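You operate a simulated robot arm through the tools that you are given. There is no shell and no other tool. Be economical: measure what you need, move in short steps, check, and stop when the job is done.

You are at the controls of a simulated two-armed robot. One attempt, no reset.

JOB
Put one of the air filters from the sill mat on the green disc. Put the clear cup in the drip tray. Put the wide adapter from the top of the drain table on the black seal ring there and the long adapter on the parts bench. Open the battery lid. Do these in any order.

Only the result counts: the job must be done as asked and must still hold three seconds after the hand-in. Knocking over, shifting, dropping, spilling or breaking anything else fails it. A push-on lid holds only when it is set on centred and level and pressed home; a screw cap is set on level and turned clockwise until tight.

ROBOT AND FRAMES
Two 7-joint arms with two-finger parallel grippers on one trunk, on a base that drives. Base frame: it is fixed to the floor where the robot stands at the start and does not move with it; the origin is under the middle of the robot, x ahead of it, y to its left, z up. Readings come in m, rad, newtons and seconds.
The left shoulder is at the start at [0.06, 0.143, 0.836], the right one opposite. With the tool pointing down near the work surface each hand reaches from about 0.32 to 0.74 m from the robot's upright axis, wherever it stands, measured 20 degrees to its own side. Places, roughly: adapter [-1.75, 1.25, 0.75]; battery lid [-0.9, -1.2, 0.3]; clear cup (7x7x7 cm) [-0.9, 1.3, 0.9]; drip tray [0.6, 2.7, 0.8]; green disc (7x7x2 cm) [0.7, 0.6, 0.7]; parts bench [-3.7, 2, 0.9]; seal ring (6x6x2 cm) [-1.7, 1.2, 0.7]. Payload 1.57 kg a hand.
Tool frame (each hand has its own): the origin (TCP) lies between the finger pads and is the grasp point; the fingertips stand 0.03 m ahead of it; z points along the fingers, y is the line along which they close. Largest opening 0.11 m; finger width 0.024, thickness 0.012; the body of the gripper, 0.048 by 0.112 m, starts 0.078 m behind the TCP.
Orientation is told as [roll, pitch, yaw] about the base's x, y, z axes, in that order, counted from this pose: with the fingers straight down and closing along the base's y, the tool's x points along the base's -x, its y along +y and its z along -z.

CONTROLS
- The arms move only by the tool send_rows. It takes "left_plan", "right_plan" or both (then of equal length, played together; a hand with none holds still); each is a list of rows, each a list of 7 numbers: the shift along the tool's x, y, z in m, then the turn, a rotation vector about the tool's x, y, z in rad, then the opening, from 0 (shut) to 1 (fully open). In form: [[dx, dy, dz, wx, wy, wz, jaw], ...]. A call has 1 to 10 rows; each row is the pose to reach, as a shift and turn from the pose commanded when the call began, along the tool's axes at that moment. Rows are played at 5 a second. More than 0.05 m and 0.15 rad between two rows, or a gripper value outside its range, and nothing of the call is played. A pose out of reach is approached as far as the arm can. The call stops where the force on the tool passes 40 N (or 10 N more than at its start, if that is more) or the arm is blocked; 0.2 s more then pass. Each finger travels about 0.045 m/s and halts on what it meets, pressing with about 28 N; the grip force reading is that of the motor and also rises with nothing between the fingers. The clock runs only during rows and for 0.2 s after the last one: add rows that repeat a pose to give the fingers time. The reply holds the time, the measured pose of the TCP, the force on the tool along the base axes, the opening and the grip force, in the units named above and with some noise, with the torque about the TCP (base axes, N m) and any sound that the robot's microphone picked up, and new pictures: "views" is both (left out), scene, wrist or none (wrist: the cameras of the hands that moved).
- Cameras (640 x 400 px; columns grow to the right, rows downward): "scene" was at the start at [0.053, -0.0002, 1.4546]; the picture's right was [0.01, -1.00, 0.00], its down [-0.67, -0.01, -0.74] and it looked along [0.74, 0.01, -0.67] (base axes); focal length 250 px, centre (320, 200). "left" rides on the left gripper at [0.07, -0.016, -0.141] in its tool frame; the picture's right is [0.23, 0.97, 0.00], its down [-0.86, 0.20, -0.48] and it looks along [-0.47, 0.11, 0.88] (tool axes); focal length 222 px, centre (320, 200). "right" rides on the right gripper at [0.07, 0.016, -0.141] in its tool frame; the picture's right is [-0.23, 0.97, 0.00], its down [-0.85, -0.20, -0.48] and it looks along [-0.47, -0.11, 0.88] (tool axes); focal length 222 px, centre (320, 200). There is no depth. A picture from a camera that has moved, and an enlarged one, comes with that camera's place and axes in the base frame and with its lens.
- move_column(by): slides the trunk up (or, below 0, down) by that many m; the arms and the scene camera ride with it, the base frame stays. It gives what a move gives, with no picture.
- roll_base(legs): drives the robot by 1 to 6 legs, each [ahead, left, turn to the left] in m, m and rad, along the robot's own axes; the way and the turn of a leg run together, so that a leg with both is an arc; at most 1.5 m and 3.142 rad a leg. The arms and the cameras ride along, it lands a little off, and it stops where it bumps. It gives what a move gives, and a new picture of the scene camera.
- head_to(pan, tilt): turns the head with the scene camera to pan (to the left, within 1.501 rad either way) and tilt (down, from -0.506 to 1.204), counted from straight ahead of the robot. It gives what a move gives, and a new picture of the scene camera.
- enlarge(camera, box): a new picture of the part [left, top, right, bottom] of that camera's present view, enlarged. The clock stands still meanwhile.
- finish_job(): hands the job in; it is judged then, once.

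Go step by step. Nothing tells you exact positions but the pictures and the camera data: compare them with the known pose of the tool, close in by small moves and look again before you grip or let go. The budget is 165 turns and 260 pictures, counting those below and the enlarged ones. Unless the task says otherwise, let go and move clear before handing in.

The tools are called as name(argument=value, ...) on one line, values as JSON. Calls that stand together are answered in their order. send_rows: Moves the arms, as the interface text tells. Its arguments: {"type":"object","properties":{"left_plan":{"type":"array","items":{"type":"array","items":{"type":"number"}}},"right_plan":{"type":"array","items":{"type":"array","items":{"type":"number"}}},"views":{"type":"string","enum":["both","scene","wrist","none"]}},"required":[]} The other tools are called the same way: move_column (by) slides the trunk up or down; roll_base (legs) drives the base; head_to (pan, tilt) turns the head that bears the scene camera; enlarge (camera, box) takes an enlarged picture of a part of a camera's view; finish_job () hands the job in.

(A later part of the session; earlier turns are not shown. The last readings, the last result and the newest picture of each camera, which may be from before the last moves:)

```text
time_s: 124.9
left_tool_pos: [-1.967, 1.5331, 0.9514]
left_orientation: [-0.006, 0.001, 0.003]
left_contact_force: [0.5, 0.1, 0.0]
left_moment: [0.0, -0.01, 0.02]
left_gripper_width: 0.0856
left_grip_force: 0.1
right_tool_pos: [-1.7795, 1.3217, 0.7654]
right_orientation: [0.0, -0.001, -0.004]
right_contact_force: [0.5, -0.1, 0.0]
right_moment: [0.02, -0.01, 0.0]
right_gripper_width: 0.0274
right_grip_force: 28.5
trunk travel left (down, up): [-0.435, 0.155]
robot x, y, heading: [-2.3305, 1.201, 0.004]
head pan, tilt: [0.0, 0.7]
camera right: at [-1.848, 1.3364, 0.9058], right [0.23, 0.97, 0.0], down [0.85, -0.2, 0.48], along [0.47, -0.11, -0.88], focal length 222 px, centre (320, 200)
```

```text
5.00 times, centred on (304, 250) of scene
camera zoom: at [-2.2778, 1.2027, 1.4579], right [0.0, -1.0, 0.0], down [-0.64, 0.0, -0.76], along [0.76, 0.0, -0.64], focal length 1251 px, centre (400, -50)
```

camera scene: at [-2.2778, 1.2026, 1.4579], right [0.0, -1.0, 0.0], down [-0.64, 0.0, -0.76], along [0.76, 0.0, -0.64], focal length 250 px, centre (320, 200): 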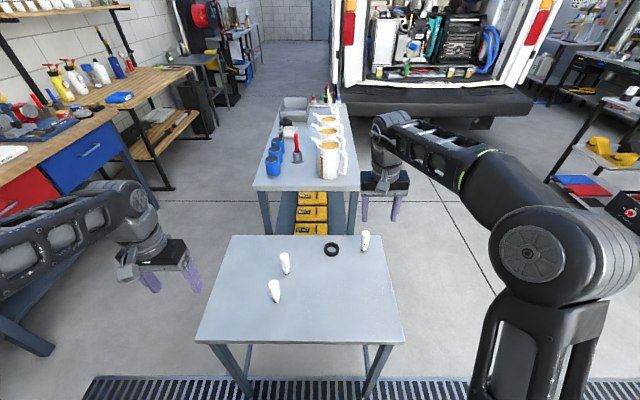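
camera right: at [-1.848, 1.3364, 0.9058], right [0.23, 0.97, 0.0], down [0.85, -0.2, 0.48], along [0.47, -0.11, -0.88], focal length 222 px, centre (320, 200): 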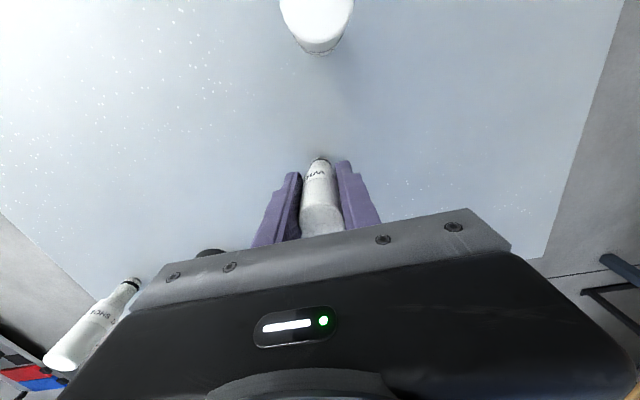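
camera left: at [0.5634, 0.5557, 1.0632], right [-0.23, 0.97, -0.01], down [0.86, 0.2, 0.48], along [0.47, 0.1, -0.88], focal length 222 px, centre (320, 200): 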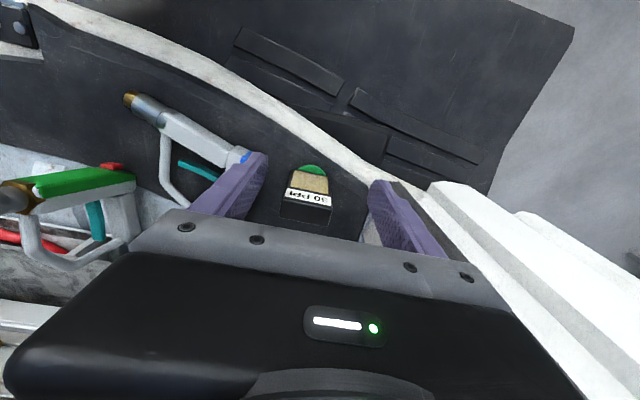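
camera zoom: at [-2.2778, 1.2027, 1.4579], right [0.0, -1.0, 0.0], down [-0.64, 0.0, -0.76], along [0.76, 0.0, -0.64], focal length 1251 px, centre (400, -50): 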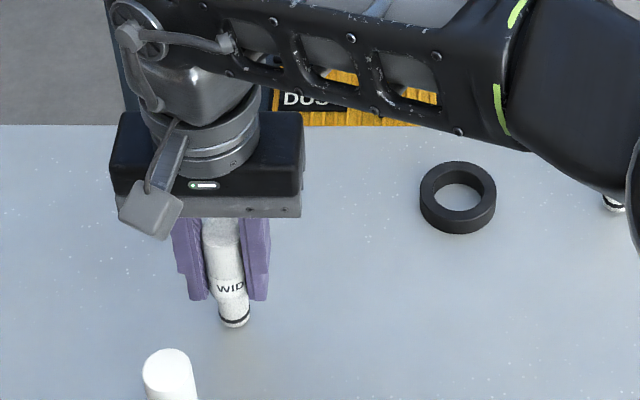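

Gripped (27 mm). Lifting and moving over the ring at about (-1.679, 1.161).

send_rows(right_plan=[[0, 0, -0.03, 0, 0, 0, 0.1], [0, 0, -0.06, 0, 0, 0, 0.1], [-0.02, -0.035, -0.065, 0, 0, 0, 0.1], [-0.045, -0.07, -0.065, 0, 0, 0, 0.1], [-0.07, -0.11, -0.065, 0, 0, 0, 0.1], [-0.09, -0.145, -0.065, 0, 0, 0, 0.1], [-0.1, -0.16, -0.06, 0, 0, 0, 0.1], [-0.1, -0.16, -0.06, 0, 0, 0, 0.1]], views="wrist")

enlarge(camera="scene", box=[280, 210, 408, 290])

enlarge(camera="right", box=[240, 110, 400, 210])

```text
time_s: 126.7
left_tool_pos: [-1.9683, 1.5334, 0.9513]
left_orientation: [-0.006, 0.002, 0.002]
left_contact_force: [-0.6, -0.4, 0.5]
left_moment: [-0.02, -0.02, 0.02]
left_gripper_width: 0.0858
left_grip_force: 0.0
right_tool_pos: [-1.6788, 1.1578, 0.8262]
right_orientation: [-0.001, 0.001, -0.004]
right_contact_force: [-0.2, 0.2, -0.6]
right_moment: [0.03, 0.01, 0.0]
right_gripper_width: 0.0272
right_grip_force: 28.1
trunk travel left (down, up): [-0.435, 0.155]
robot x, y, heading: [-2.3337, 1.2031, 0.005]
head pan, tilt: [0.0, 0.7]
camera right: at [-1.7481, 1.1744, 0.9655], right [0.23, 0.97, 0.0], down [0.85, -0.2, 0.48], along [0.47, -0.11, -0.88], focal length 222 px, centre (320, 200)
```

right: 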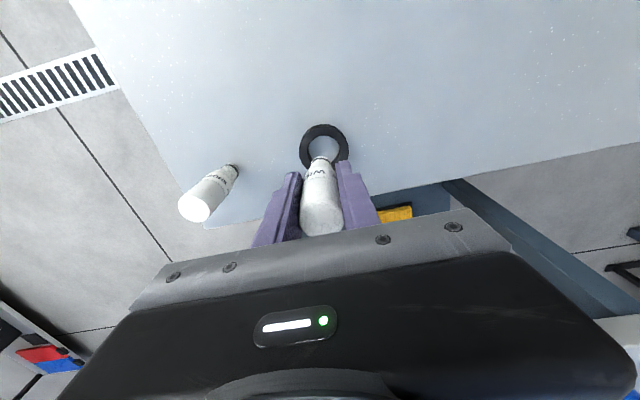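

```text
5.00 times, centred on (344, 250) of scene
camera zoom: at [-2.2778, 1.2026, 1.4579], right [0.0, -1.0, 0.0], down [-0.64, 0.0, -0.76], along [0.76, 0.0, -0.64], focal length 1251 px, centre (200, -50)
```

zoom: 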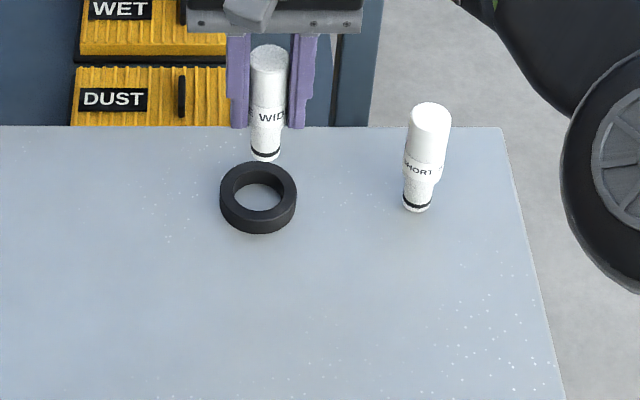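

```text
4.00 times, centred on (320, 160) of right
camera zoom: at [-1.7481, 1.1744, 0.9655], right [0.23, 0.97, 0.0], down [0.85, -0.2, 0.48], along [0.47, -0.11, -0.88], focal length 888 px, centre (320, 360)
```

zoom: 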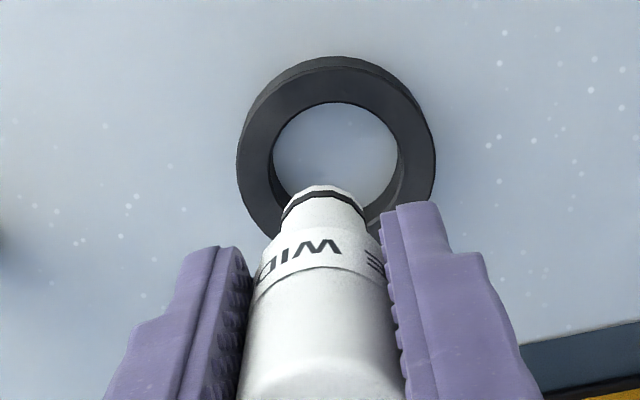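

Offset is about +4.5 mm in y; correcting and lowering toward the ring.

send_rows(right_plan=[[-0.002, 0.0045, 0.01, 0, 0, 0, 0.1], [-0.002, 0.0045, 0.025, 0, 0, 0, 0.1], [-0.002, 0.0045, 0.033, 0, 0, 0, 0.1], [-0.002, 0.0045, 0.033, 0, 0, 0, 0.1]], views="none")

enlarge(camera="scene", box=[280, 210, 408, 290])

enlarge(camera="right", box=[240, 110, 400, 210])

```text
time_s: 127.7
left_tool_pos: [-1.9667, 1.5346, 0.9518]
left_orientation: [-0.006, 0.001, 0.002]
left_contact_force: [-0.1, -0.7, -0.1]
left_moment: [-0.01, 0.06, -0.01]
left_gripper_width: 0.0857
left_grip_force: 0.0
right_tool_pos: [-1.6779, 1.1649, 0.7937]
right_orientation: [-0.002, 0.0, -0.003]
right_contact_force: [-0.4, 0.6, -0.2]
right_moment: [-0.03, 0.01, 0.01]
right_gripper_width: 0.0274
right_grip_force: 28.3
trunk travel left (down, up): [-0.435, 0.155]
robot x, y, heading: [-2.3322, 1.2017, -0.001]
head pan, tilt: [0.0, 0.7]
```

```text
5.00 times, centred on (344, 250) of scene
camera zoom: at [-2.2778, 1.2026, 1.4579], right [0.0, -1.0, 0.0], down [-0.64, 0.0, -0.76], along [0.76, 0.0, -0.64], focal length 1251 px, centre (200, -50)
```

zoom: 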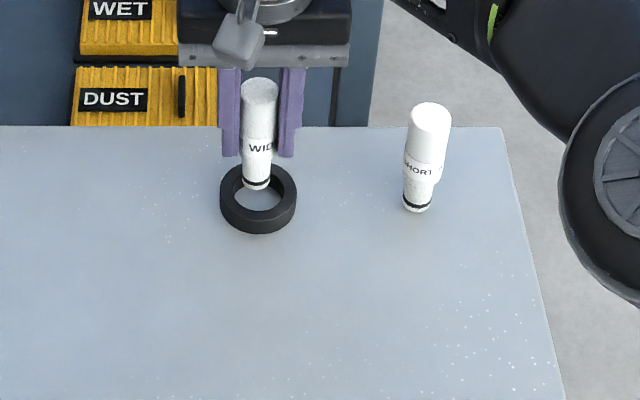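

```text
4.00 times, centred on (320, 160) of right
camera zoom: at [-1.7466, 1.1803, 0.9337], right [0.23, 0.97, 0.0], down [0.85, -0.2, 0.48], along [0.47, -0.11, -0.88], focal length 888 px, centre (320, 360)
```

zoom: 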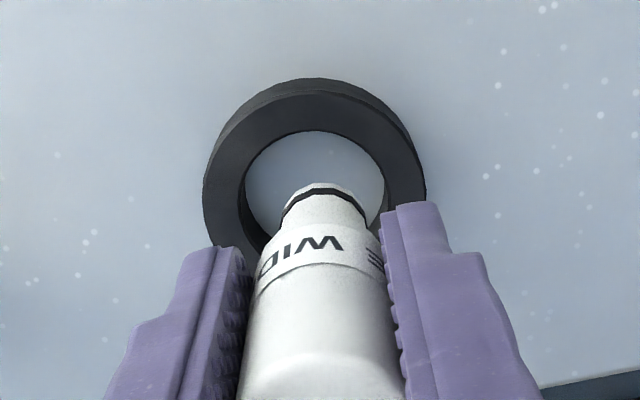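

send_rows(right_plan=[[0, -0.001, 0.004, 0, 0, 0, 0.1], [0, -0.001, 0.008, 0, 0, 0, 0.1], [0, -0.001, 0.012, 0, 0, 0, 0.1], [0, -0.001, 0.012, 0, 0, 0, 0.1]], views="none")

enlarge(camera="scene", box=[300, 210, 364, 250])

```text
time_s: 128.7
left_tool_pos: [-1.9683, 1.5331, 0.9518]
left_orientation: [-0.006, 0.0, 0.002]
left_contact_force: [0.0, -0.7, 0.0]
left_moment: [-0.04, 0.0, 0.03]
left_gripper_width: 0.0855
left_grip_force: 0.1
right_tool_pos: [-1.6769, 1.1635, 0.7846]
right_orientation: [-0.001, -0.003, -0.005]
right_contact_force: [-0.3, 0.7, 16.7]
right_moment: [0.27, -0.1, 0.06]
right_gripper_width: 0.0271
right_grip_force: 27.9
trunk travel left (down, up): [-0.435, 0.155]
robot x, y, heading: [-2.3373, 1.2029, 0.005]
head pan, tilt: [0.0, 0.7]
```

```text
10.00 times, centred on (332, 230) of scene
camera zoom: at [-2.2796, 1.2027, 1.4581], right [0.0, -1.0, 0.0], down [-0.64, 0.0, -0.77], along [0.77, 0.0, -0.64], focal length 2501 px, centre (200, -100)
```

zoom: 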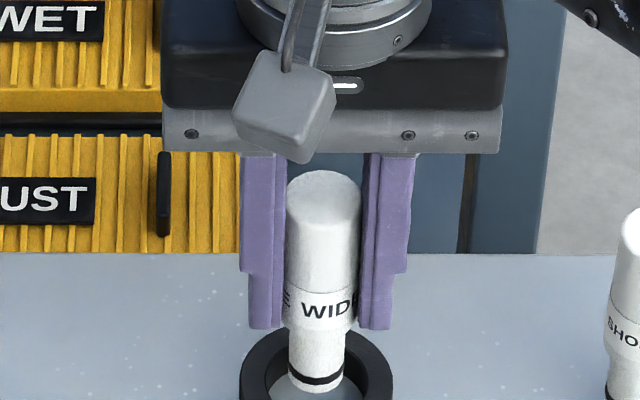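

Contact exactly at ring-top height, centred: the ring supports it. Relieving the force and releasing.

send_rows(right_plan=[[0, 0, -0.002, 0, 0, 0, 0.1], [0, 0, -0.002, 0, 0, 0, 0.4], [0, 0, -0.002, 0, 0, 0, 0.5], [0, 0, -0.002, 0, 0, 0, 0.5], [0, 0, -0.01, 0, 0, 0, 0.5], [0, 0, -0.04, 0, 0, 0, 0.5], [0, 0, -0.08, 0, 0, 0, 0.5], [0, 0, -0.12, 0, 0, 0, 0.5]], views="wrist")

enlarge(camera="scene", box=[280, 210, 408, 290])

```text
time_s: 130.5
left_tool_pos: [-1.9681, 1.5338, 0.9513]
left_orientation: [-0.007, 0.0, -0.003]
left_contact_force: [0.0, 0.6, -0.5]
left_moment: [-0.01, 0.04, 0.0]
left_gripper_width: 0.0857
left_grip_force: 0.0
right_tool_pos: [-1.6934, 1.1597, 0.8907]
right_orientation: [-0.001, -0.007, -0.004]
right_contact_force: [0.4, 0.0, -0.3]
right_moment: [0.0, -0.02, 0.0]
right_gripper_width: 0.055
right_grip_force: 0.1
right hand out of reach, approached as far as the arm can: row 8
trunk travel left (down, up): [-0.435, 0.155]
robot x, y, heading: [-2.333, 1.2061, 0.003]
head pan, tilt: [0.0, 0.7]
camera right: at [-1.7644, 1.1747, 1.0312], right [0.23, 0.97, 0.0], down [0.85, -0.2, 0.48], along [0.47, -0.11, -0.87], focal length 222 px, centre (320, 200)
```

right: 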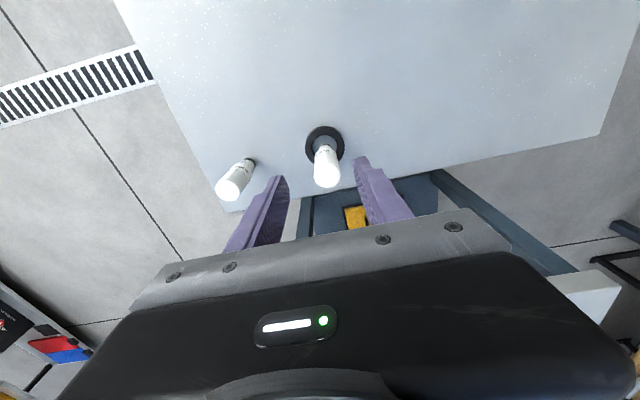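

```text
5.00 times, centred on (344, 250) of scene
camera zoom: at [-2.2784, 1.2025, 1.4579], right [0.0, -1.0, 0.0], down [-0.64, 0.0, -0.77], along [0.77, 0.0, -0.64], focal length 1251 px, centre (200, -50)
```

zoom: 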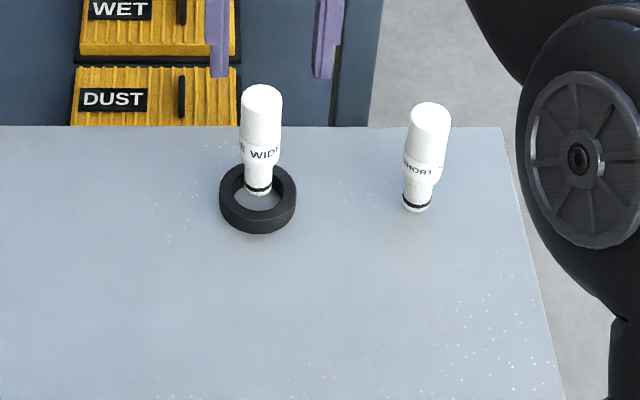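

WIDE stands on the ring. Now measuring LONG and moving the left hand to it while the right hand pulls aside.

enlarge(camera="scene", box=[230, 250, 326, 310])

send_rows(right_plan=[[0.04, -0.02, -0.02, 0, 0, 0, 0.5], [0.08, -0.05, -0.04, 0, 0, 0, 0.5], [0.12, -0.09, -0.05, 0, 0, 0, 0.5], [0.16, -0.12, -0.05, 0, 0, 0, 0.5], [0.19, -0.15, -0.05, 0, 0, 0, 0.5]], views="none")

```text
6.67 times, centred on (278, 280) of scene
camera zoom: at [-2.2784, 1.2025, 1.4579], right [0.0, -1.0, 0.0], down [-0.64, 0.0, -0.77], along [0.77, 0.0, -0.64], focal length 1668 px, centre (600, -333)
```

zoom: 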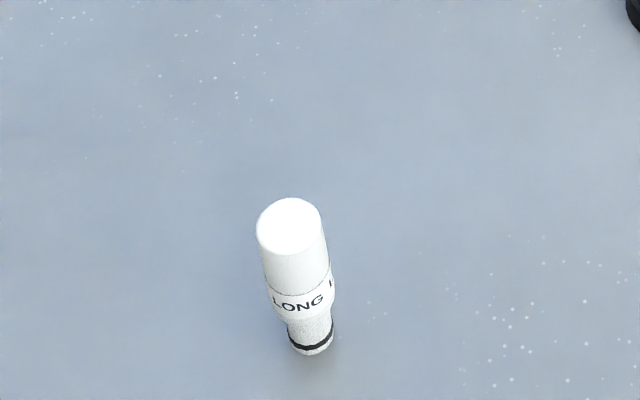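

```text
refused: row 2 steps farther than a row can; nothing moved
```

send_rows(right_plan=[[0.03, -0.02, -0.01, 0, 0, 0, 0.5], [0.06, -0.04, -0.02, 0, 0, 0, 0.5], [0.09, -0.06, -0.03, 0, 0, 0, 0.5], [0.12, -0.08, -0.04, 0, 0, 0, 0.5], [0.15, -0.1, -0.05, 0, 0, 0, 0.5], [0.18, -0.12, -0.05, 0, 0, 0, 0.5]], left_plan=[[-0.016, -0.033, 0, 0, 0, 0, 0.6], [-0.032, -0.066, 0, 0, 0, 0, 0.6], [-0.048, -0.099, 0.015, 0, 0, 0, 0.6], [-0.064, -0.13, 0.03, 0, 0, 0, 0.6], [-0.08, -0.162, 0.05, 0, 0, 0, 0.6], [-0.096, -0.194, 0.07, 0, 0, 0, 0.6]], views="wrist")

```text
time_s: 131.9
left_tool_pos: [-1.8715, 1.3358, 0.8834]
left_orientation: [-0.007, -0.001, 0.001]
left_contact_force: [-0.4, 0.1, -0.9]
left_moment: [0.01, 0.0, 0.02]
left_gripper_width: 0.066
left_grip_force: 0.1
right_tool_pos: [-1.8755, 1.0405, 0.9396]
right_orientation: [-0.002, 0.0, -0.004]
right_contact_force: [-0.1, -0.1, -0.5]
right_moment: [0.02, 0.04, -0.02]
right_gripper_width: 0.055
right_grip_force: 0.1
trunk travel left (down, up): [-0.435, 0.155]
robot x, y, heading: [-2.3267, 1.2016, 0.012]
head pan, tilt: [0.0, 0.7]
camera right: at [-1.9446, 1.0551, 1.0797], right [0.23, 0.97, 0.0], down [0.85, -0.2, 0.48], along [0.47, -0.11, -0.88], focal length 222 px, centre (320, 200)
camera left: at [-1.9406, 1.3207, 1.0244], right [-0.23, 0.97, -0.01], down [0.86, 0.2, 0.48], along [0.47, 0.1, -0.88], focal length 222 px, centre (320, 200)
```

right: 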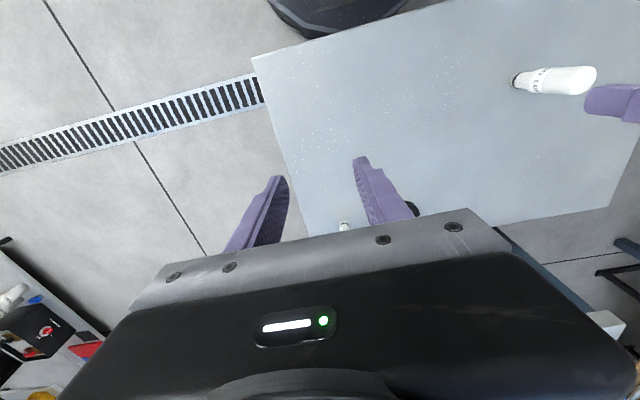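
left: 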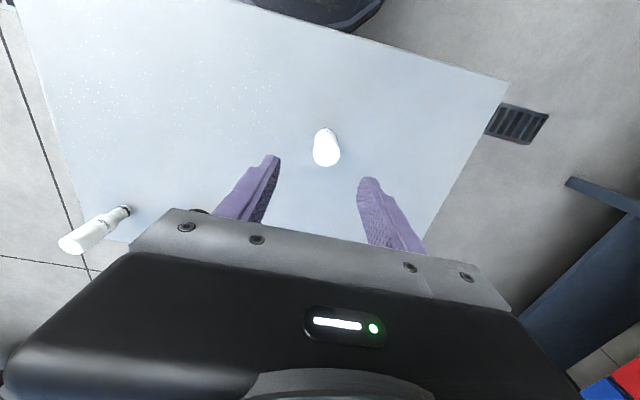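

send_rows(left_plan=[[0.004, 0.004, 0.03, 0, 0, 0, 0.6], [0.004, 0.004, 0.07, 0, 0, 0, 0.6], [0.004, 0.004, 0.1, 0, 0, 0, 0.6], [0.004, 0.004, 0.115, 0, 0, 0, 0.6], [0.004, 0.004, 0.115, 0, 0, 0, 0.2], [0.004, 0.004, 0.115, 0, 0, 0, 0.1], [0.004, 0.004, 0.115, 0, 0, 0, 0.1], [0.004, 0.004, 0.115, 0, 0, 0, 0.1], [0.004, 0.004, 0.115, 0, 0, 0, 0.1]], views="wrist")

```text
time_s: 133.9
left_tool_pos: [-1.8774, 1.3423, 0.7671]
left_orientation: [-0.009, 0.002, 0.002]
left_contact_force: [0.4, -0.1, 0.6]
left_moment: [0.01, -0.01, -0.03]
left_gripper_width: 0.0273
left_grip_force: 28.3
right_tool_pos: [-1.8762, 1.0406, 0.9401]
right_orientation: [-0.002, -0.002, -0.005]
right_contact_force: [-1.1, -0.6, 0.1]
right_moment: [-0.03, 0.03, 0.0]
right_gripper_width: 0.0551
right_grip_force: 0.2
trunk travel left (down, up): [-0.435, 0.155]
robot x, y, heading: [-2.3281, 1.2048, 0.002]
head pan, tilt: [0.0, 0.7]
camera left: at [-1.9465, 1.3262, 0.9087], right [-0.23, 0.97, -0.01], down [0.86, 0.2, 0.48], along [0.47, 0.1, -0.88], focal length 222 px, centre (320, 200)
```

left: 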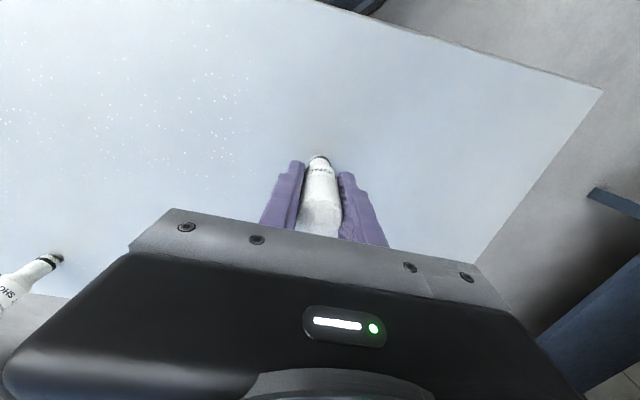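

LONG is gripped. Lifting it, backing off and turning toward the parts bench.

send_rows(left_plan=[[0, 0, -0.04, 0, 0, 0, 0.1], [0, 0, -0.08, 0, 0, 0, 0.1], [0, 0, -0.12, 0, 0, 0, 0.1], [0.02, 0, -0.16, 0, 0, 0, 0.1], [0.04, 0.02, -0.2, 0, 0, 0, 0.1], [0.06, 0.04, -0.24, 0, 0, 0, 0.1], [0.06, 0.06, -0.27, 0, 0, 0, 0.1]], views="none")

roll_base(legs=[[-0.25, 0.1, 0], [0, 0, 3.1]])

head_to(pan=-0.4, tilt=0.4)

```text
time_s: 135.5
left_tool_pos: [-1.9417, 1.4024, 1.0433]
left_orientation: [-0.067, -0.046, 0.015]
left_contact_force: [-0.3, 0.7, -0.1]
left_moment: [0.02, -0.04, 0.02]
left_gripper_width: 0.0271
left_grip_force: 28.3
left hand out of reach, approached as far as the arm can: row 7
right_tool_pos: [-1.8758, 1.0388, 0.9405]
right_orientation: [-0.001, -0.001, -0.006]
right_contact_force: [0.0, 0.3, 0.4]
right_moment: [-0.02, -0.02, 0.03]
right_gripper_width: 0.0548
right_grip_force: 0.0
trunk travel left (down, up): [-0.435, 0.155]
robot x, y, heading: [-2.3337, 1.2033, 0.004]
head pan, tilt: [0.0, 0.7]
```

```text
time_s: 144.7
left_tool_pos: [-2.9814, 1.1156, 1.0428]
left_orientation: [-0.067, -0.045, 3.128]
left_contact_force: [-0.1, 0.3, -0.9]
left_moment: [0.02, 0.0, 0.0]
left_gripper_width: 0.0271
left_grip_force: 28.2
right_tool_pos: [-3.0355, 1.4822, 0.9396]
right_orientation: [-0.001, -0.001, 3.105]
right_contact_force: [-0.3, 0.3, -0.5]
right_moment: [-0.01, -0.01, 0.0]
right_gripper_width: 0.0549
right_grip_force: 0.0
trunk travel left (down, up): [-0.435, 0.155]
robot x, y, heading: [-2.5807, 1.3048, 3.108]
head pan, tilt: [0.0, 0.7]
camera scene: at [-2.6391, 1.3046, 1.4579], right [0.03, 1.0, 0.0], down [0.64, -0.02, -0.76], along [-0.76, 0.02, -0.64], focal length 250 px, centre (320, 200)
```

scene: 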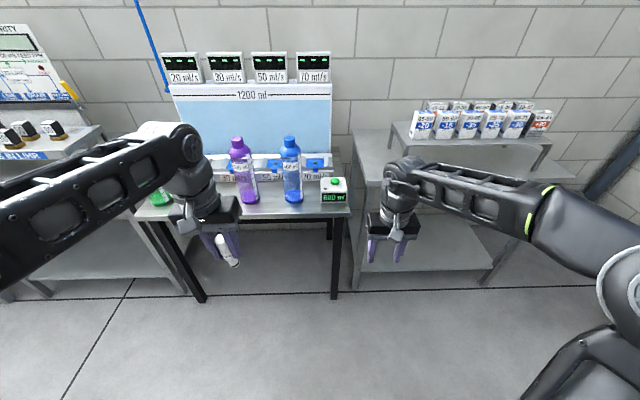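

```text
time_s: 145.6
left_tool_pos: [-2.9821, 1.1147, 1.0425]
left_orientation: [-0.066, -0.045, 3.129]
left_contact_force: [-0.3, -0.3, -0.3]
left_moment: [-0.01, -0.02, 0.02]
left_gripper_width: 0.0271
left_grip_force: 27.9
right_tool_pos: [-3.0346, 1.4831, 0.9395]
right_orientation: [-0.003, 0.0, 3.106]
right_contact_force: [-0.7, 0.9, -0.1]
right_moment: [-0.03, 0.02, 0.03]
right_gripper_width: 0.0548
right_grip_force: 0.0
trunk travel left (down, up): [-0.435, 0.155]
robot x, y, heading: [-2.5846, 1.3027, 3.109]
head pan, tilt: [-0.4, 0.4]
camera scene: at [-2.6385, 1.3406, 1.4847], right [0.41, 0.91, 0.0], down [0.35, -0.16, -0.92], along [-0.84, 0.38, -0.39], focal length 250 px, centre (320, 200)
```

scene: 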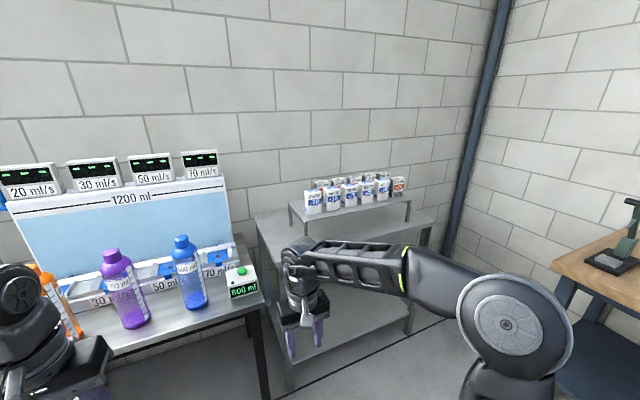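

The parts bench (riser with white boxes) is ahead-right; its front strip is free. I'll move in front of it and look again.

roll_base(legs=[[0.1, -0.42, 0.033]])

head_to(pan=0.0, tilt=0.6)

```text
time_s: 148.2
left_tool_pos: [-3.0686, 1.5191, 1.0428]
left_orientation: [-0.065, -0.045, -3.116]
left_contact_force: [0.2, -0.3, -0.9]
left_moment: [-0.02, -0.01, 0.01]
left_gripper_width: 0.0272
left_grip_force: 28.0
right_tool_pos: [-3.137, 1.8836, 0.9388]
right_orientation: [-0.001, 0.0, -3.137]
right_contact_force: [0.2, 0.1, 0.7]
right_moment: [0.02, 0.01, 0.0]
right_gripper_width: 0.055
right_grip_force: 0.0
trunk travel left (down, up): [-0.435, 0.155]
robot x, y, heading: [-2.6793, 1.7212, -3.127]
head pan, tilt: [-0.4, 0.4]
camera scene: at [-2.7352, 1.7577, 1.4847], right [0.38, 0.93, 0.0], down [0.36, -0.15, -0.92], along [-0.85, 0.35, -0.39], focal length 250 px, centre (320, 200)
```

scene: 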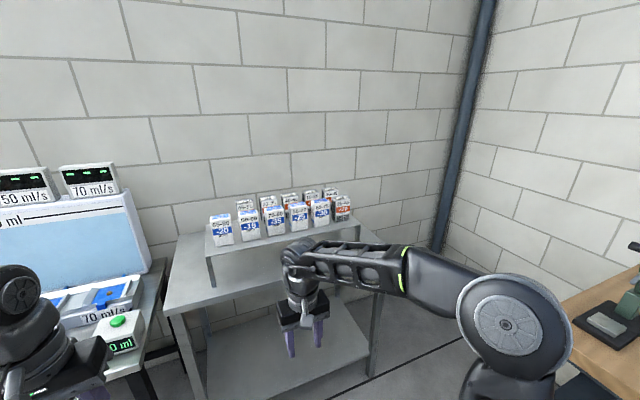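

```text
time_s: 149.1
left_tool_pos: [-3.0693, 1.5183, 1.0412]
left_orientation: [-0.067, -0.047, -3.114]
left_contact_force: [0.3, 0.6, 0.0]
left_moment: [0.04, 0.01, -0.03]
left_gripper_width: 0.027
left_grip_force: 28.2
right_tool_pos: [-3.1364, 1.8819, 0.9411]
right_orientation: [-0.002, 0.0, -3.138]
right_contact_force: [0.2, -0.2, 0.0]
right_moment: [0.01, -0.02, 0.04]
right_gripper_width: 0.0552
right_grip_force: 0.0
trunk travel left (down, up): [-0.435, 0.155]
robot x, y, heading: [-2.6767, 1.7229, -3.133]
head pan, tilt: [0.0, 0.6]
camera scene: at [-2.7376, 1.7209, 1.4665], right [-0.01, 1.0, 0.0], down [0.56, 0.01, -0.83], along [-0.83, -0.01, -0.56], focal length 250 px, centre (320, 200)
```

scene: 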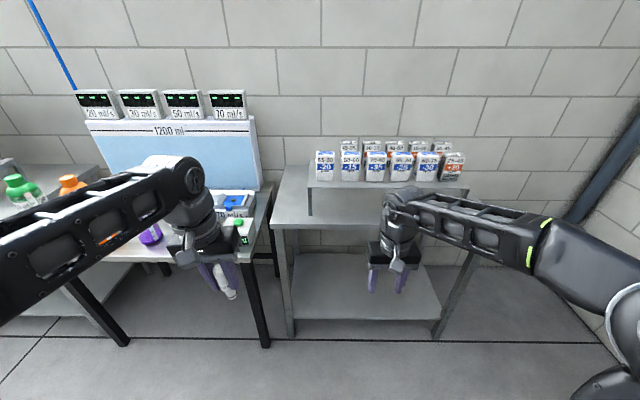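

Bench top is at z≈0.77, front edge x≈-3.58; there is free space left of the riser near (-3.70, 1.57). I'll pull the right hand in, level the left hand, and roll ahead.

send_rows(right_plan=[[0.04, 0, 0, 0, 0, 0, 0.5], [0.08, 0, -0.02, 0, 0, 0, 0.5], [0.12, 0, -0.04, 0, 0, 0, 0.5]], left_plan=[[0, 0, 0, -0.03, 0.02, 0, 0.1], [0, 0, 0, -0.067, 0.045, 0, 0.1], [0, 0, 0, -0.067, 0.045, 0, 0.1]], views="none")

roll_base(legs=[[0.42, 0, 0]])

head_to(pan=0.15, tilt=0.75)

```text
time_s: 149.9
left_tool_pos: [-3.0753, 1.5231, 1.0343]
left_orientation: [-0.022, -0.021, -3.114]
left_contact_force: [-0.8, -0.3, -0.4]
left_moment: [-0.02, -0.04, -0.01]
left_gripper_width: 0.0268
left_grip_force: 28.3
left hand out of reach, approached as far as the arm can: row 1, 2, 3
right_tool_pos: [-3.0173, 1.8834, 0.9797]
right_orientation: [0.0, 0.0, -3.139]
right_contact_force: [-0.3, 0.3, -0.9]
right_moment: [0.0, -0.04, 0.0]
right_gripper_width: 0.0551
right_grip_force: 0.1
trunk travel left (down, up): [-0.435, 0.155]
robot x, y, heading: [-2.6792, 1.7267, -3.131]
head pan, tilt: [0.0, 0.6]
```

```text
time_s: 152.4
left_tool_pos: [-3.4827, 1.5174, 1.0346]
left_orientation: [-0.022, -0.022, -3.115]
left_contact_force: [-0.2, -0.3, 0.2]
left_moment: [0.02, -0.02, 0.0]
left_gripper_width: 0.027
left_grip_force: 28.3
right_tool_pos: [-3.4246, 1.8779, 0.98]
right_orientation: [-0.001, 0.0, -3.136]
right_contact_force: [0.9, 0.4, -0.2]
right_moment: [0.01, -0.03, -0.05]
right_gripper_width: 0.055
right_grip_force: 0.1
trunk travel left (down, up): [-0.435, 0.155]
robot x, y, heading: [-3.0858, 1.7157, -3.123]
head pan, tilt: [0.0, 0.6]
camera scene: at [-3.1459, 1.7156, 1.4664], right [-0.01, 1.0, 0.0], down [0.57, 0.01, -0.82], along [-0.82, -0.01, -0.57], focal length 250 px, centre (320, 200)
```

scene: 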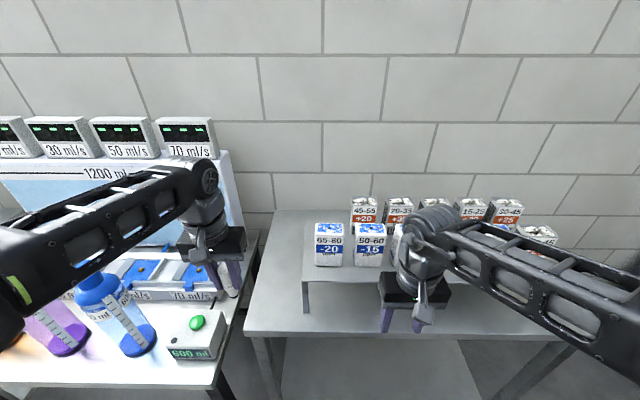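

```text
time_s: 153.1
left_tool_pos: [-3.4822, 1.5157, 1.0357]
left_orientation: [-0.021, -0.021, -3.114]
left_contact_force: [0.3, -1.1, 0.2]
left_moment: [-0.03, 0.05, 0.01]
left_gripper_width: 0.0273
left_grip_force: 28.2
right_tool_pos: [-3.424, 1.8777, 0.9798]
right_orientation: [-0.002, 0.0, -3.137]
right_contact_force: [-0.2, 0.4, 0.8]
right_moment: [0.02, -0.01, 0.0]
right_gripper_width: 0.0551
right_grip_force: 0.0
trunk travel left (down, up): [-0.435, 0.155]
robot x, y, heading: [-3.0887, 1.72, -3.13]
head pan, tilt: [0.15, 0.75]
camera scene: at [-3.1386, 1.7033, 1.4537], right [-0.16, 0.99, 0.0], down [0.67, 0.11, -0.73], along [-0.72, -0.12, -0.68], focal length 250 px, centre (320, 200)
```

scene: 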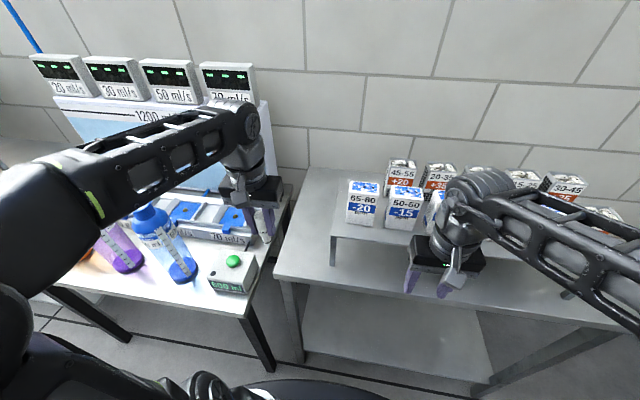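

I'll carry LONG over the free spot at about (-3.66, 1.585).

send_rows(left_plan=[[-0.03, -0.012, 0.01, 0, 0, 0, 0.1], [-0.06, -0.024, 0.025, -0.01, 0.01, 0, 0.1], [-0.09, -0.036, 0.04, -0.02, 0.02, 0, 0.1], [-0.12, -0.048, 0.055, -0.021, 0.021, 0, 0.1], [-0.15, -0.06, 0.07, -0.021, 0.021, 0, 0.1], [-0.178, -0.069, 0.085, -0.021, 0.021, 0, 0.1], [-0.178, -0.069, 0.085, -0.021, 0.021, 0, 0.1]], views="both")

enlarge(camera="scene", box=[230, 160, 390, 260])

```text
time_s: 154.7
left_tool_pos: [-3.6625, 1.585, 0.9561]
left_orientation: [-0.001, -0.001, -3.113]
left_contact_force: [0.6, 0.6, -0.1]
left_moment: [-0.03, 0.03, 0.0]
left_gripper_width: 0.0273
left_grip_force: 28.1
left hand out of reach, approached as far as the arm can: row 1
right_tool_pos: [-3.4236, 1.8791, 0.9812]
right_orientation: [0.0, 0.001, -3.136]
right_contact_force: [-0.7, 0.1, 0.2]
right_moment: [-0.03, 0.01, 0.01]
right_gripper_width: 0.055
right_grip_force: 0.1
trunk travel left (down, up): [-0.435, 0.155]
robot x, y, heading: [-3.0879, 1.7174, -3.13]
head pan, tilt: [0.15, 0.75]
camera scene: at [-3.1383, 1.7036, 1.4536], right [-0.16, 0.99, 0.0], down [0.67, 0.11, -0.73], along [-0.72, -0.12, -0.68], focal length 250 px, centre (320, 200)
camera left: at [-3.5924, 1.6021, 1.097], right [0.25, -0.97, 0.0], down [-0.85, -0.22, 0.48], along [-0.46, -0.12, -0.88], focal length 222 px, centre (320, 200)
```

scene: 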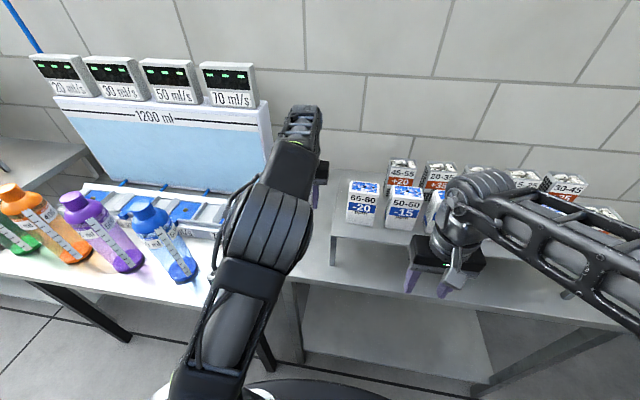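
left: 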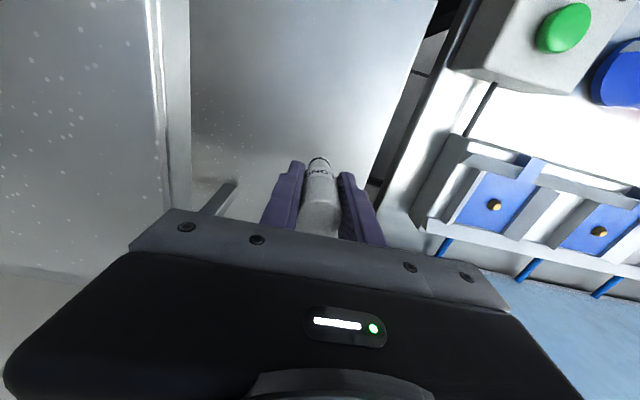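

```text
4.00 times, centred on (310, 210) of scene
camera zoom: at [-3.1383, 1.7036, 1.4536], right [-0.16, 0.99, 0.0], down [0.67, 0.11, -0.73], along [-0.72, -0.12, -0.68], focal length 1001 px, centre (360, 160)
```

zoom: 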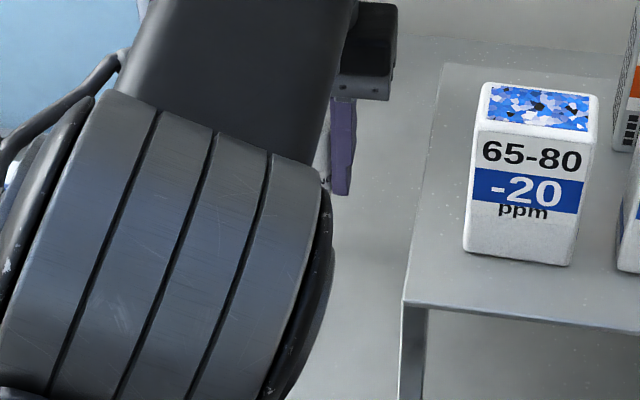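

Good spot. Lowering toward the bench top, slowly at the end.

send_rows(left_plan=[[0, 0, 0.03, 0, 0, 0, 0.1], [0, 0, 0.06, 0, 0, 0, 0.1], [0, 0, 0.085, 0, 0, 0, 0.1], [0, 0, 0.1, 0, 0, 0, 0.1], [0, 0, 0.106, 0, 0, 0, 0.1], [0, 0, 0.112, 0, 0, 0, 0.1], [0, 0, 0.118, 0, 0, 0, 0.1], [0, 0, 0.118, 0, 0, 0, 0.1]], views="wrist")

```text
time_s: 155.4
left_tool_pos: [-3.6624, 1.5838, 0.8904]
left_orientation: [-0.001, -0.002, -3.113]
left_contact_force: [5.7, 1.2, 10.9]
left_moment: [-0.17, -0.31, 0.1]
left_gripper_width: 0.0274
left_grip_force: 9.0
right_tool_pos: [-3.4243, 1.8773, 0.9811]
right_orientation: [-0.001, -0.001, -3.137]
right_contact_force: [0.3, 0.9, 0.1]
right_moment: [-0.04, 0.0, 0.01]
right_gripper_width: 0.0548
right_grip_force: 0.0
trunk travel left (down, up): [-0.435, 0.155]
robot x, y, heading: [-3.0866, 1.7151, -3.132]
head pan, tilt: [0.15, 0.75]
stopped in row 3 (left hand): the force on the tool passed its limit (the readings are from after the stop); the commanded pose is now the measured one
camera left: at [-3.5929, 1.6014, 1.031], right [0.25, -0.97, 0.0], down [-0.85, -0.22, 0.48], along [-0.46, -0.12, -0.88], focal length 222 px, centre (320, 200)
```

left: 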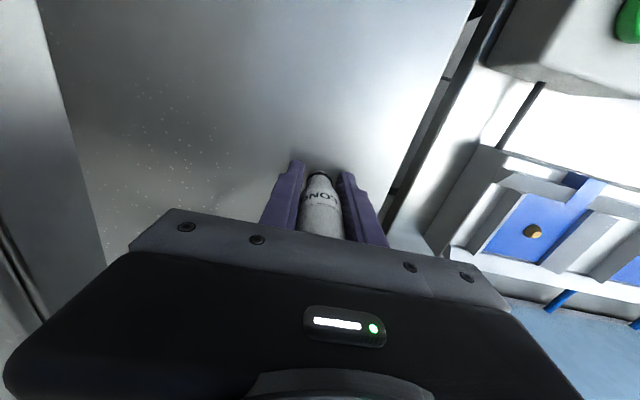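

Contact came earlier than estimated (bench top nearer z≈0.82). Checking LONG before releasing.

enlarge(camera="left", box=[250, 140, 410, 240])

send_rows(left_plan=[[0, 0, 0, 0, 0, 0, 0.1], [0, 0, 0, 0, 0, 0, 0.1]], views="none")

```text
4.00 times, centred on (330, 190) of left
camera zoom: at [-3.5929, 1.6014, 1.031], right [0.25, -0.97, 0.0], down [-0.85, -0.22, 0.48], along [-0.46, -0.12, -0.88], focal length 888 px, centre (280, 240)
```

zoom: 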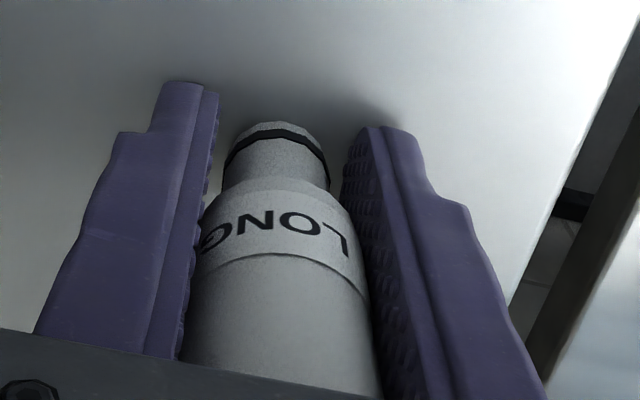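

```text
time_s: 156.0
left_tool_pos: [-3.6613, 1.5829, 0.889]
left_orientation: [-0.001, -0.003, -3.114]
left_contact_force: [4.4, -0.2, 16.3]
left_moment: [-0.22, -0.37, -0.02]
left_gripper_width: 0.0271
left_grip_force: 28.0
right_tool_pos: [-3.422, 1.8778, 0.9812]
right_orientation: [-0.001, 0.0, -3.138]
right_contact_force: [-0.6, -0.3, 0.0]
right_moment: [0.03, -0.04, 0.02]
right_gripper_width: 0.055
right_grip_force: 0.1
trunk travel left (down, up): [-0.435, 0.155]
robot x, y, heading: [-3.0846, 1.7195, -3.131]
head pan, tilt: [0.15, 0.75]
```

send_rows(left_plan=[[0, 0, -0.002, 0, 0, 0, 0.1], [0, 0, -0.002, 0, 0, 0, 0.2], [0, 0, -0.002, 0, 0, 0, 0.35], [0, 0, -0.002, 0, 0, 0, 0.5], [0, 0, -0.002, 0, 0, 0, 0.5], [0, 0, -0.01, 0, 0, 0, 0.5], [0, 0, -0.04, 0, 0, 0, 0.5], [0, 0, -0.08, 0, 0, 0, 0.5], [0.02, 0, -0.11, 0, 0, 0, 0.5]], views="wrist")

```text
time_s: 158.0
left_tool_pos: [-3.6356, 1.5841, 0.9918]
left_orientation: [-0.002, -0.008, -3.114]
left_contact_force: [0.0, 0.0, -0.1]
left_moment: [-0.02, -0.01, -0.03]
left_gripper_width: 0.055
left_grip_force: 0.1
left hand out of reach, approached as far as the arm can: row 8, 9
right_tool_pos: [-3.4234, 1.8783, 0.9803]
right_orientation: [-0.001, 0.0, -3.135]
right_contact_force: [-0.3, -0.2, 0.8]
right_moment: [-0.02, 0.01, 0.01]
right_gripper_width: 0.0547
right_grip_force: 0.0
trunk travel left (down, up): [-0.435, 0.155]
robot x, y, heading: [-3.0891, 1.7155, -3.126]
head pan, tilt: [0.15, 0.75]
camera left: at [-3.5659, 1.6021, 1.1316], right [0.25, -0.97, 0.0], down [-0.85, -0.22, 0.48], along [-0.47, -0.12, -0.88], focal length 222 px, centre (320, 200)
```

left: 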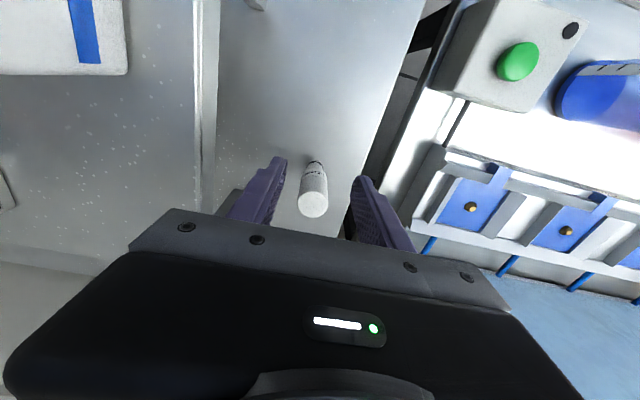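

LONG stands upright on the bench. Next the clear cup: I'll back off, turn round and drive along the corridor north of the service table.

roll_base(legs=[[-0.5, 0, 0], [0, 0, -3.13]])

head_to(pan=0.0, tilt=0.55)

```text
time_s: 168.1
left_tool_pos: [-2.0525, 1.8996, 0.9901]
left_orientation: [-0.002, -0.007, 0.103]
left_contact_force: [0.8, -0.6, -0.2]
left_moment: [-0.02, 0.01, -0.01]
left_gripper_width: 0.055
left_grip_force: 0.0
right_tool_pos: [-2.2428, 1.5903, 0.9814]
right_orientation: [-0.002, 0.001, 0.079]
right_contact_force: [0.2, 0.5, 0.6]
right_moment: [-0.02, 0.01, -0.01]
right_gripper_width: 0.0548
right_grip_force: 0.1
trunk travel left (down, up): [-0.435, 0.155]
robot x, y, heading: [-2.5915, 1.7235, 0.09]
head pan, tilt: [0.15, 0.75]
camera scene: at [-2.5413, 1.7414, 1.4536], right [0.24, -0.97, 0.0], down [-0.66, -0.16, -0.73], along [0.71, 0.17, -0.68], focal length 250 px, centre (320, 200)
```

scene: 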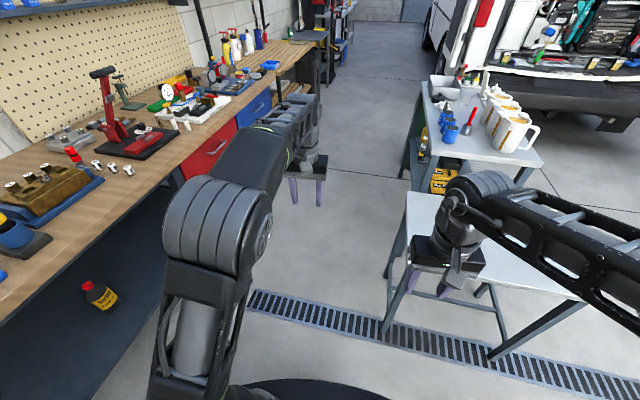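

```text
time_s: 168.9
left_tool_pos: [-2.0526, 1.8989, 0.9894]
left_orientation: [-0.002, -0.007, 0.103]
left_contact_force: [-0.1, -0.3, 0.7]
left_moment: [0.05, 0.0, 0.0]
left_gripper_width: 0.055
left_grip_force: 0.0
right_tool_pos: [-2.2428, 1.5917, 0.9806]
right_orientation: [-0.001, 0.0, 0.08]
right_contact_force: [0.4, -0.2, 0.7]
right_moment: [-0.02, 0.0, 0.02]
right_gripper_width: 0.0546
right_grip_force: 0.0
trunk travel left (down, up): [-0.435, 0.155]
robot x, y, heading: [-2.5913, 1.7277, 0.088]
head pan, tilt: [0.0, 0.55]
camera scene: at [-2.5324, 1.7298, 1.4709], right [0.09, -1.0, 0.0], down [-0.52, -0.05, -0.85], along [0.85, 0.08, -0.52], focal length 250 px, centre (320, 200)
```

scene: 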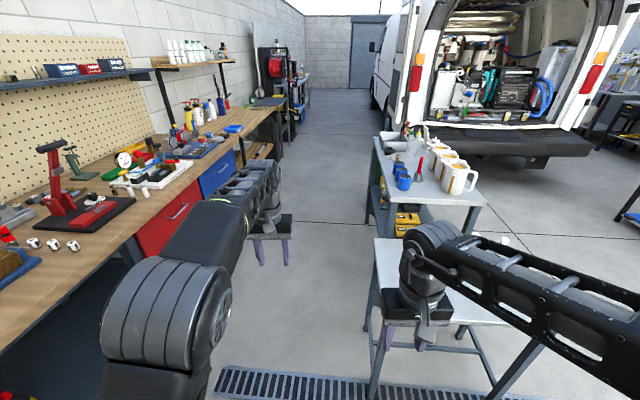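

The corridor is clear. Raising the trunk for clearance and driving along it, then facing the service table from the north.

move_column(by=0.15)

roll_base(legs=[[0, 0.1, -0.088], [1.45, 0.05, 0]])

head_to(pan=-0.9, tilt=0.75)

```text
time_s: 170.6
left_tool_pos: [-2.0521, 1.8997, 1.141]
left_orientation: [-0.002, -0.008, 0.102]
left_contact_force: [-0.5, 1.6, -0.2]
left_moment: [-0.02, 0.03, 0.01]
left_gripper_width: 0.0549
left_grip_force: 0.1
right_tool_pos: [-2.243, 1.5909, 1.1308]
right_orientation: [-0.002, -0.001, 0.08]
right_contact_force: [-0.3, 0.0, 1.1]
right_moment: [-0.01, -0.01, 0.02]
right_gripper_width: 0.0548
right_grip_force: 0.1
trunk travel left (down, up): [-0.585, 0.005]
robot x, y, heading: [-2.5923, 1.7251, 0.09]
head pan, tilt: [0.0, 0.55]
```

```text
time_s: 178.4
left_tool_pos: [-0.6386, 2.0084, 1.1413]
left_orientation: [-0.001, -0.005, 0.019]
left_contact_force: [-0.3, -0.1, -0.3]
left_moment: [0.01, -0.02, -0.03]
left_gripper_width: 0.0551
left_grip_force: 0.1
right_tool_pos: [-0.8535, 1.7185, 1.1298]
right_orientation: [-0.001, -0.001, -0.004]
right_contact_force: [-0.4, 0.5, -0.3]
right_moment: [0.0, -0.01, -0.01]
right_gripper_width: 0.0553
right_grip_force: 0.0
trunk travel left (down, up): [-0.585, 0.005]
robot x, y, heading: [-1.1908, 1.8816, 0.003]
head pan, tilt: [0.0, 0.55]
camera scene: at [-1.1305, 1.8789, 1.621], right [0.0, -1.0, 0.0], down [-0.52, 0.0, -0.85], along [0.85, 0.0, -0.52], focal length 250 px, centre (320, 200)
```

scene: 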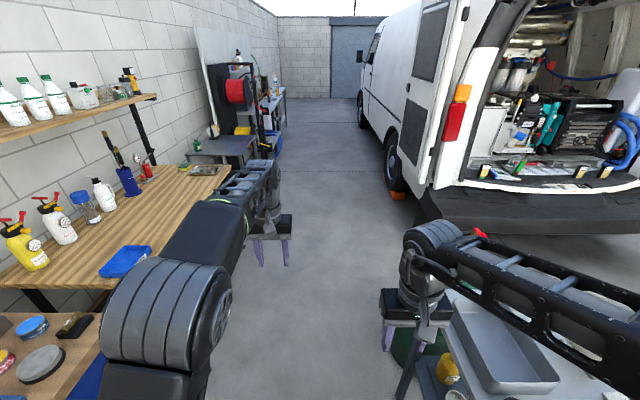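

```text
time_s: 179.6
left_tool_pos: [-0.639, 2.0069, 1.1399]
left_orientation: [-0.001, -0.006, 0.019]
left_contact_force: [0.5, -0.1, 0.4]
left_moment: [0.01, 0.01, 0.0]
left_gripper_width: 0.0552
left_grip_force: 0.0
right_tool_pos: [-0.8541, 1.7172, 1.1307]
right_orientation: [-0.004, -0.001, -0.004]
right_contact_force: [-0.3, -0.2, 0.6]
right_moment: [0.0, 0.02, 0.0]
right_gripper_width: 0.055
right_grip_force: 0.1
trunk travel left (down, up): [-0.585, 0.005]
robot x, y, heading: [-1.1896, 1.8764, 0.003]
head pan, tilt: [-0.901, 0.75]
camera scene: at [-1.1689, 1.8138, 1.6036], right [-0.78, -0.63, 0.0], down [-0.43, 0.53, -0.73], along [0.46, -0.57, -0.68], focal length 250 px, centre (320, 200)
```

scene: 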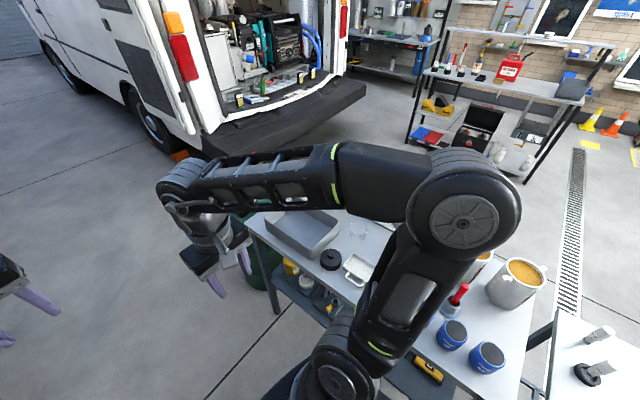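

Clear cup seems to be behind the small tray, near table centre. Turning to face -y and looking down.

roll_base(legs=[[0, 0, -1.571]])

head_to(pan=0.3, tilt=0.8)

```text
time_s: 183.7
left_tool_pos: [-1.0452, 1.3326, 1.1409]
left_orientation: [-0.003, -0.006, -1.517]
left_contact_force: [-0.1, -0.1, 0.3]
left_moment: [0.01, -0.01, -0.02]
left_gripper_width: 0.0548
left_grip_force: 0.0
right_tool_pos: [-1.3429, 1.539, 1.1301]
right_orientation: [-0.002, -0.001, -1.543]
right_contact_force: [-1.2, 0.4, -0.2]
right_moment: [0.03, -0.02, 0.01]
right_gripper_width: 0.0552
right_grip_force: 0.0
trunk travel left (down, up): [-0.585, 0.005]
robot x, y, heading: [-1.195, 1.881, -1.531]
head pan, tilt: [-0.901, 0.75]
camera scene: at [-1.2551, 1.8547, 1.6036], right [-0.65, 0.76, 0.0], down [0.52, 0.44, -0.73], along [-0.56, -0.48, -0.68], focal length 250 px, centre (320, 200)
```

scene: 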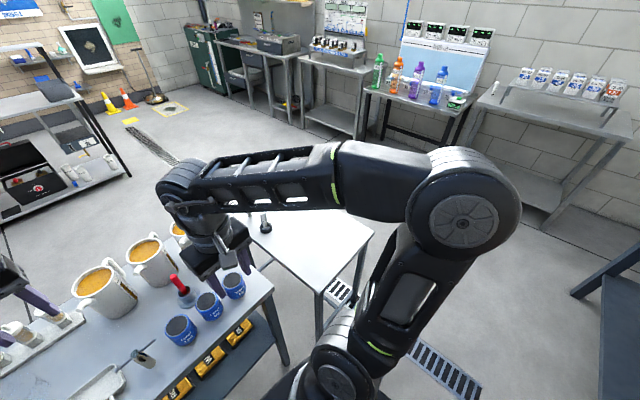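

```text
time_s: 185.1
left_tool_pos: [-1.0448, 1.3317, 1.1403]
left_orientation: [-0.002, -0.008, -1.518]
left_contact_force: [0.2, 0.1, -0.1]
left_moment: [0.01, -0.02, -0.01]
left_gripper_width: 0.055
left_grip_force: 0.1
right_tool_pos: [-1.3423, 1.5396, 1.1292]
right_orientation: [-0.001, -0.001, -1.543]
right_contact_force: [0.1, -0.2, 0.0]
right_moment: [-0.02, -0.01, 0.03]
right_gripper_width: 0.055
right_grip_force: 0.1
trunk travel left (down, up): [-0.585, 0.005]
robot x, y, heading: [-1.1881, 1.8791, -1.532]
head pan, tilt: [0.3, 0.799]
camera scene: at [-1.1654, 1.8324, 1.5996], right [-0.94, -0.33, 0.0], down [-0.24, 0.68, -0.7], along [0.23, -0.66, -0.72], focal length 250 px, centre (320, 200)
```

scene: 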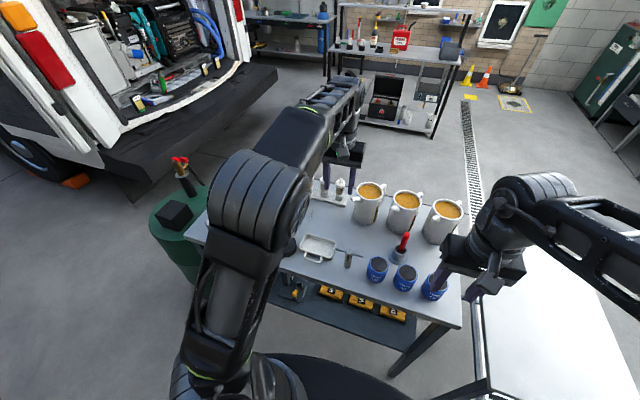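

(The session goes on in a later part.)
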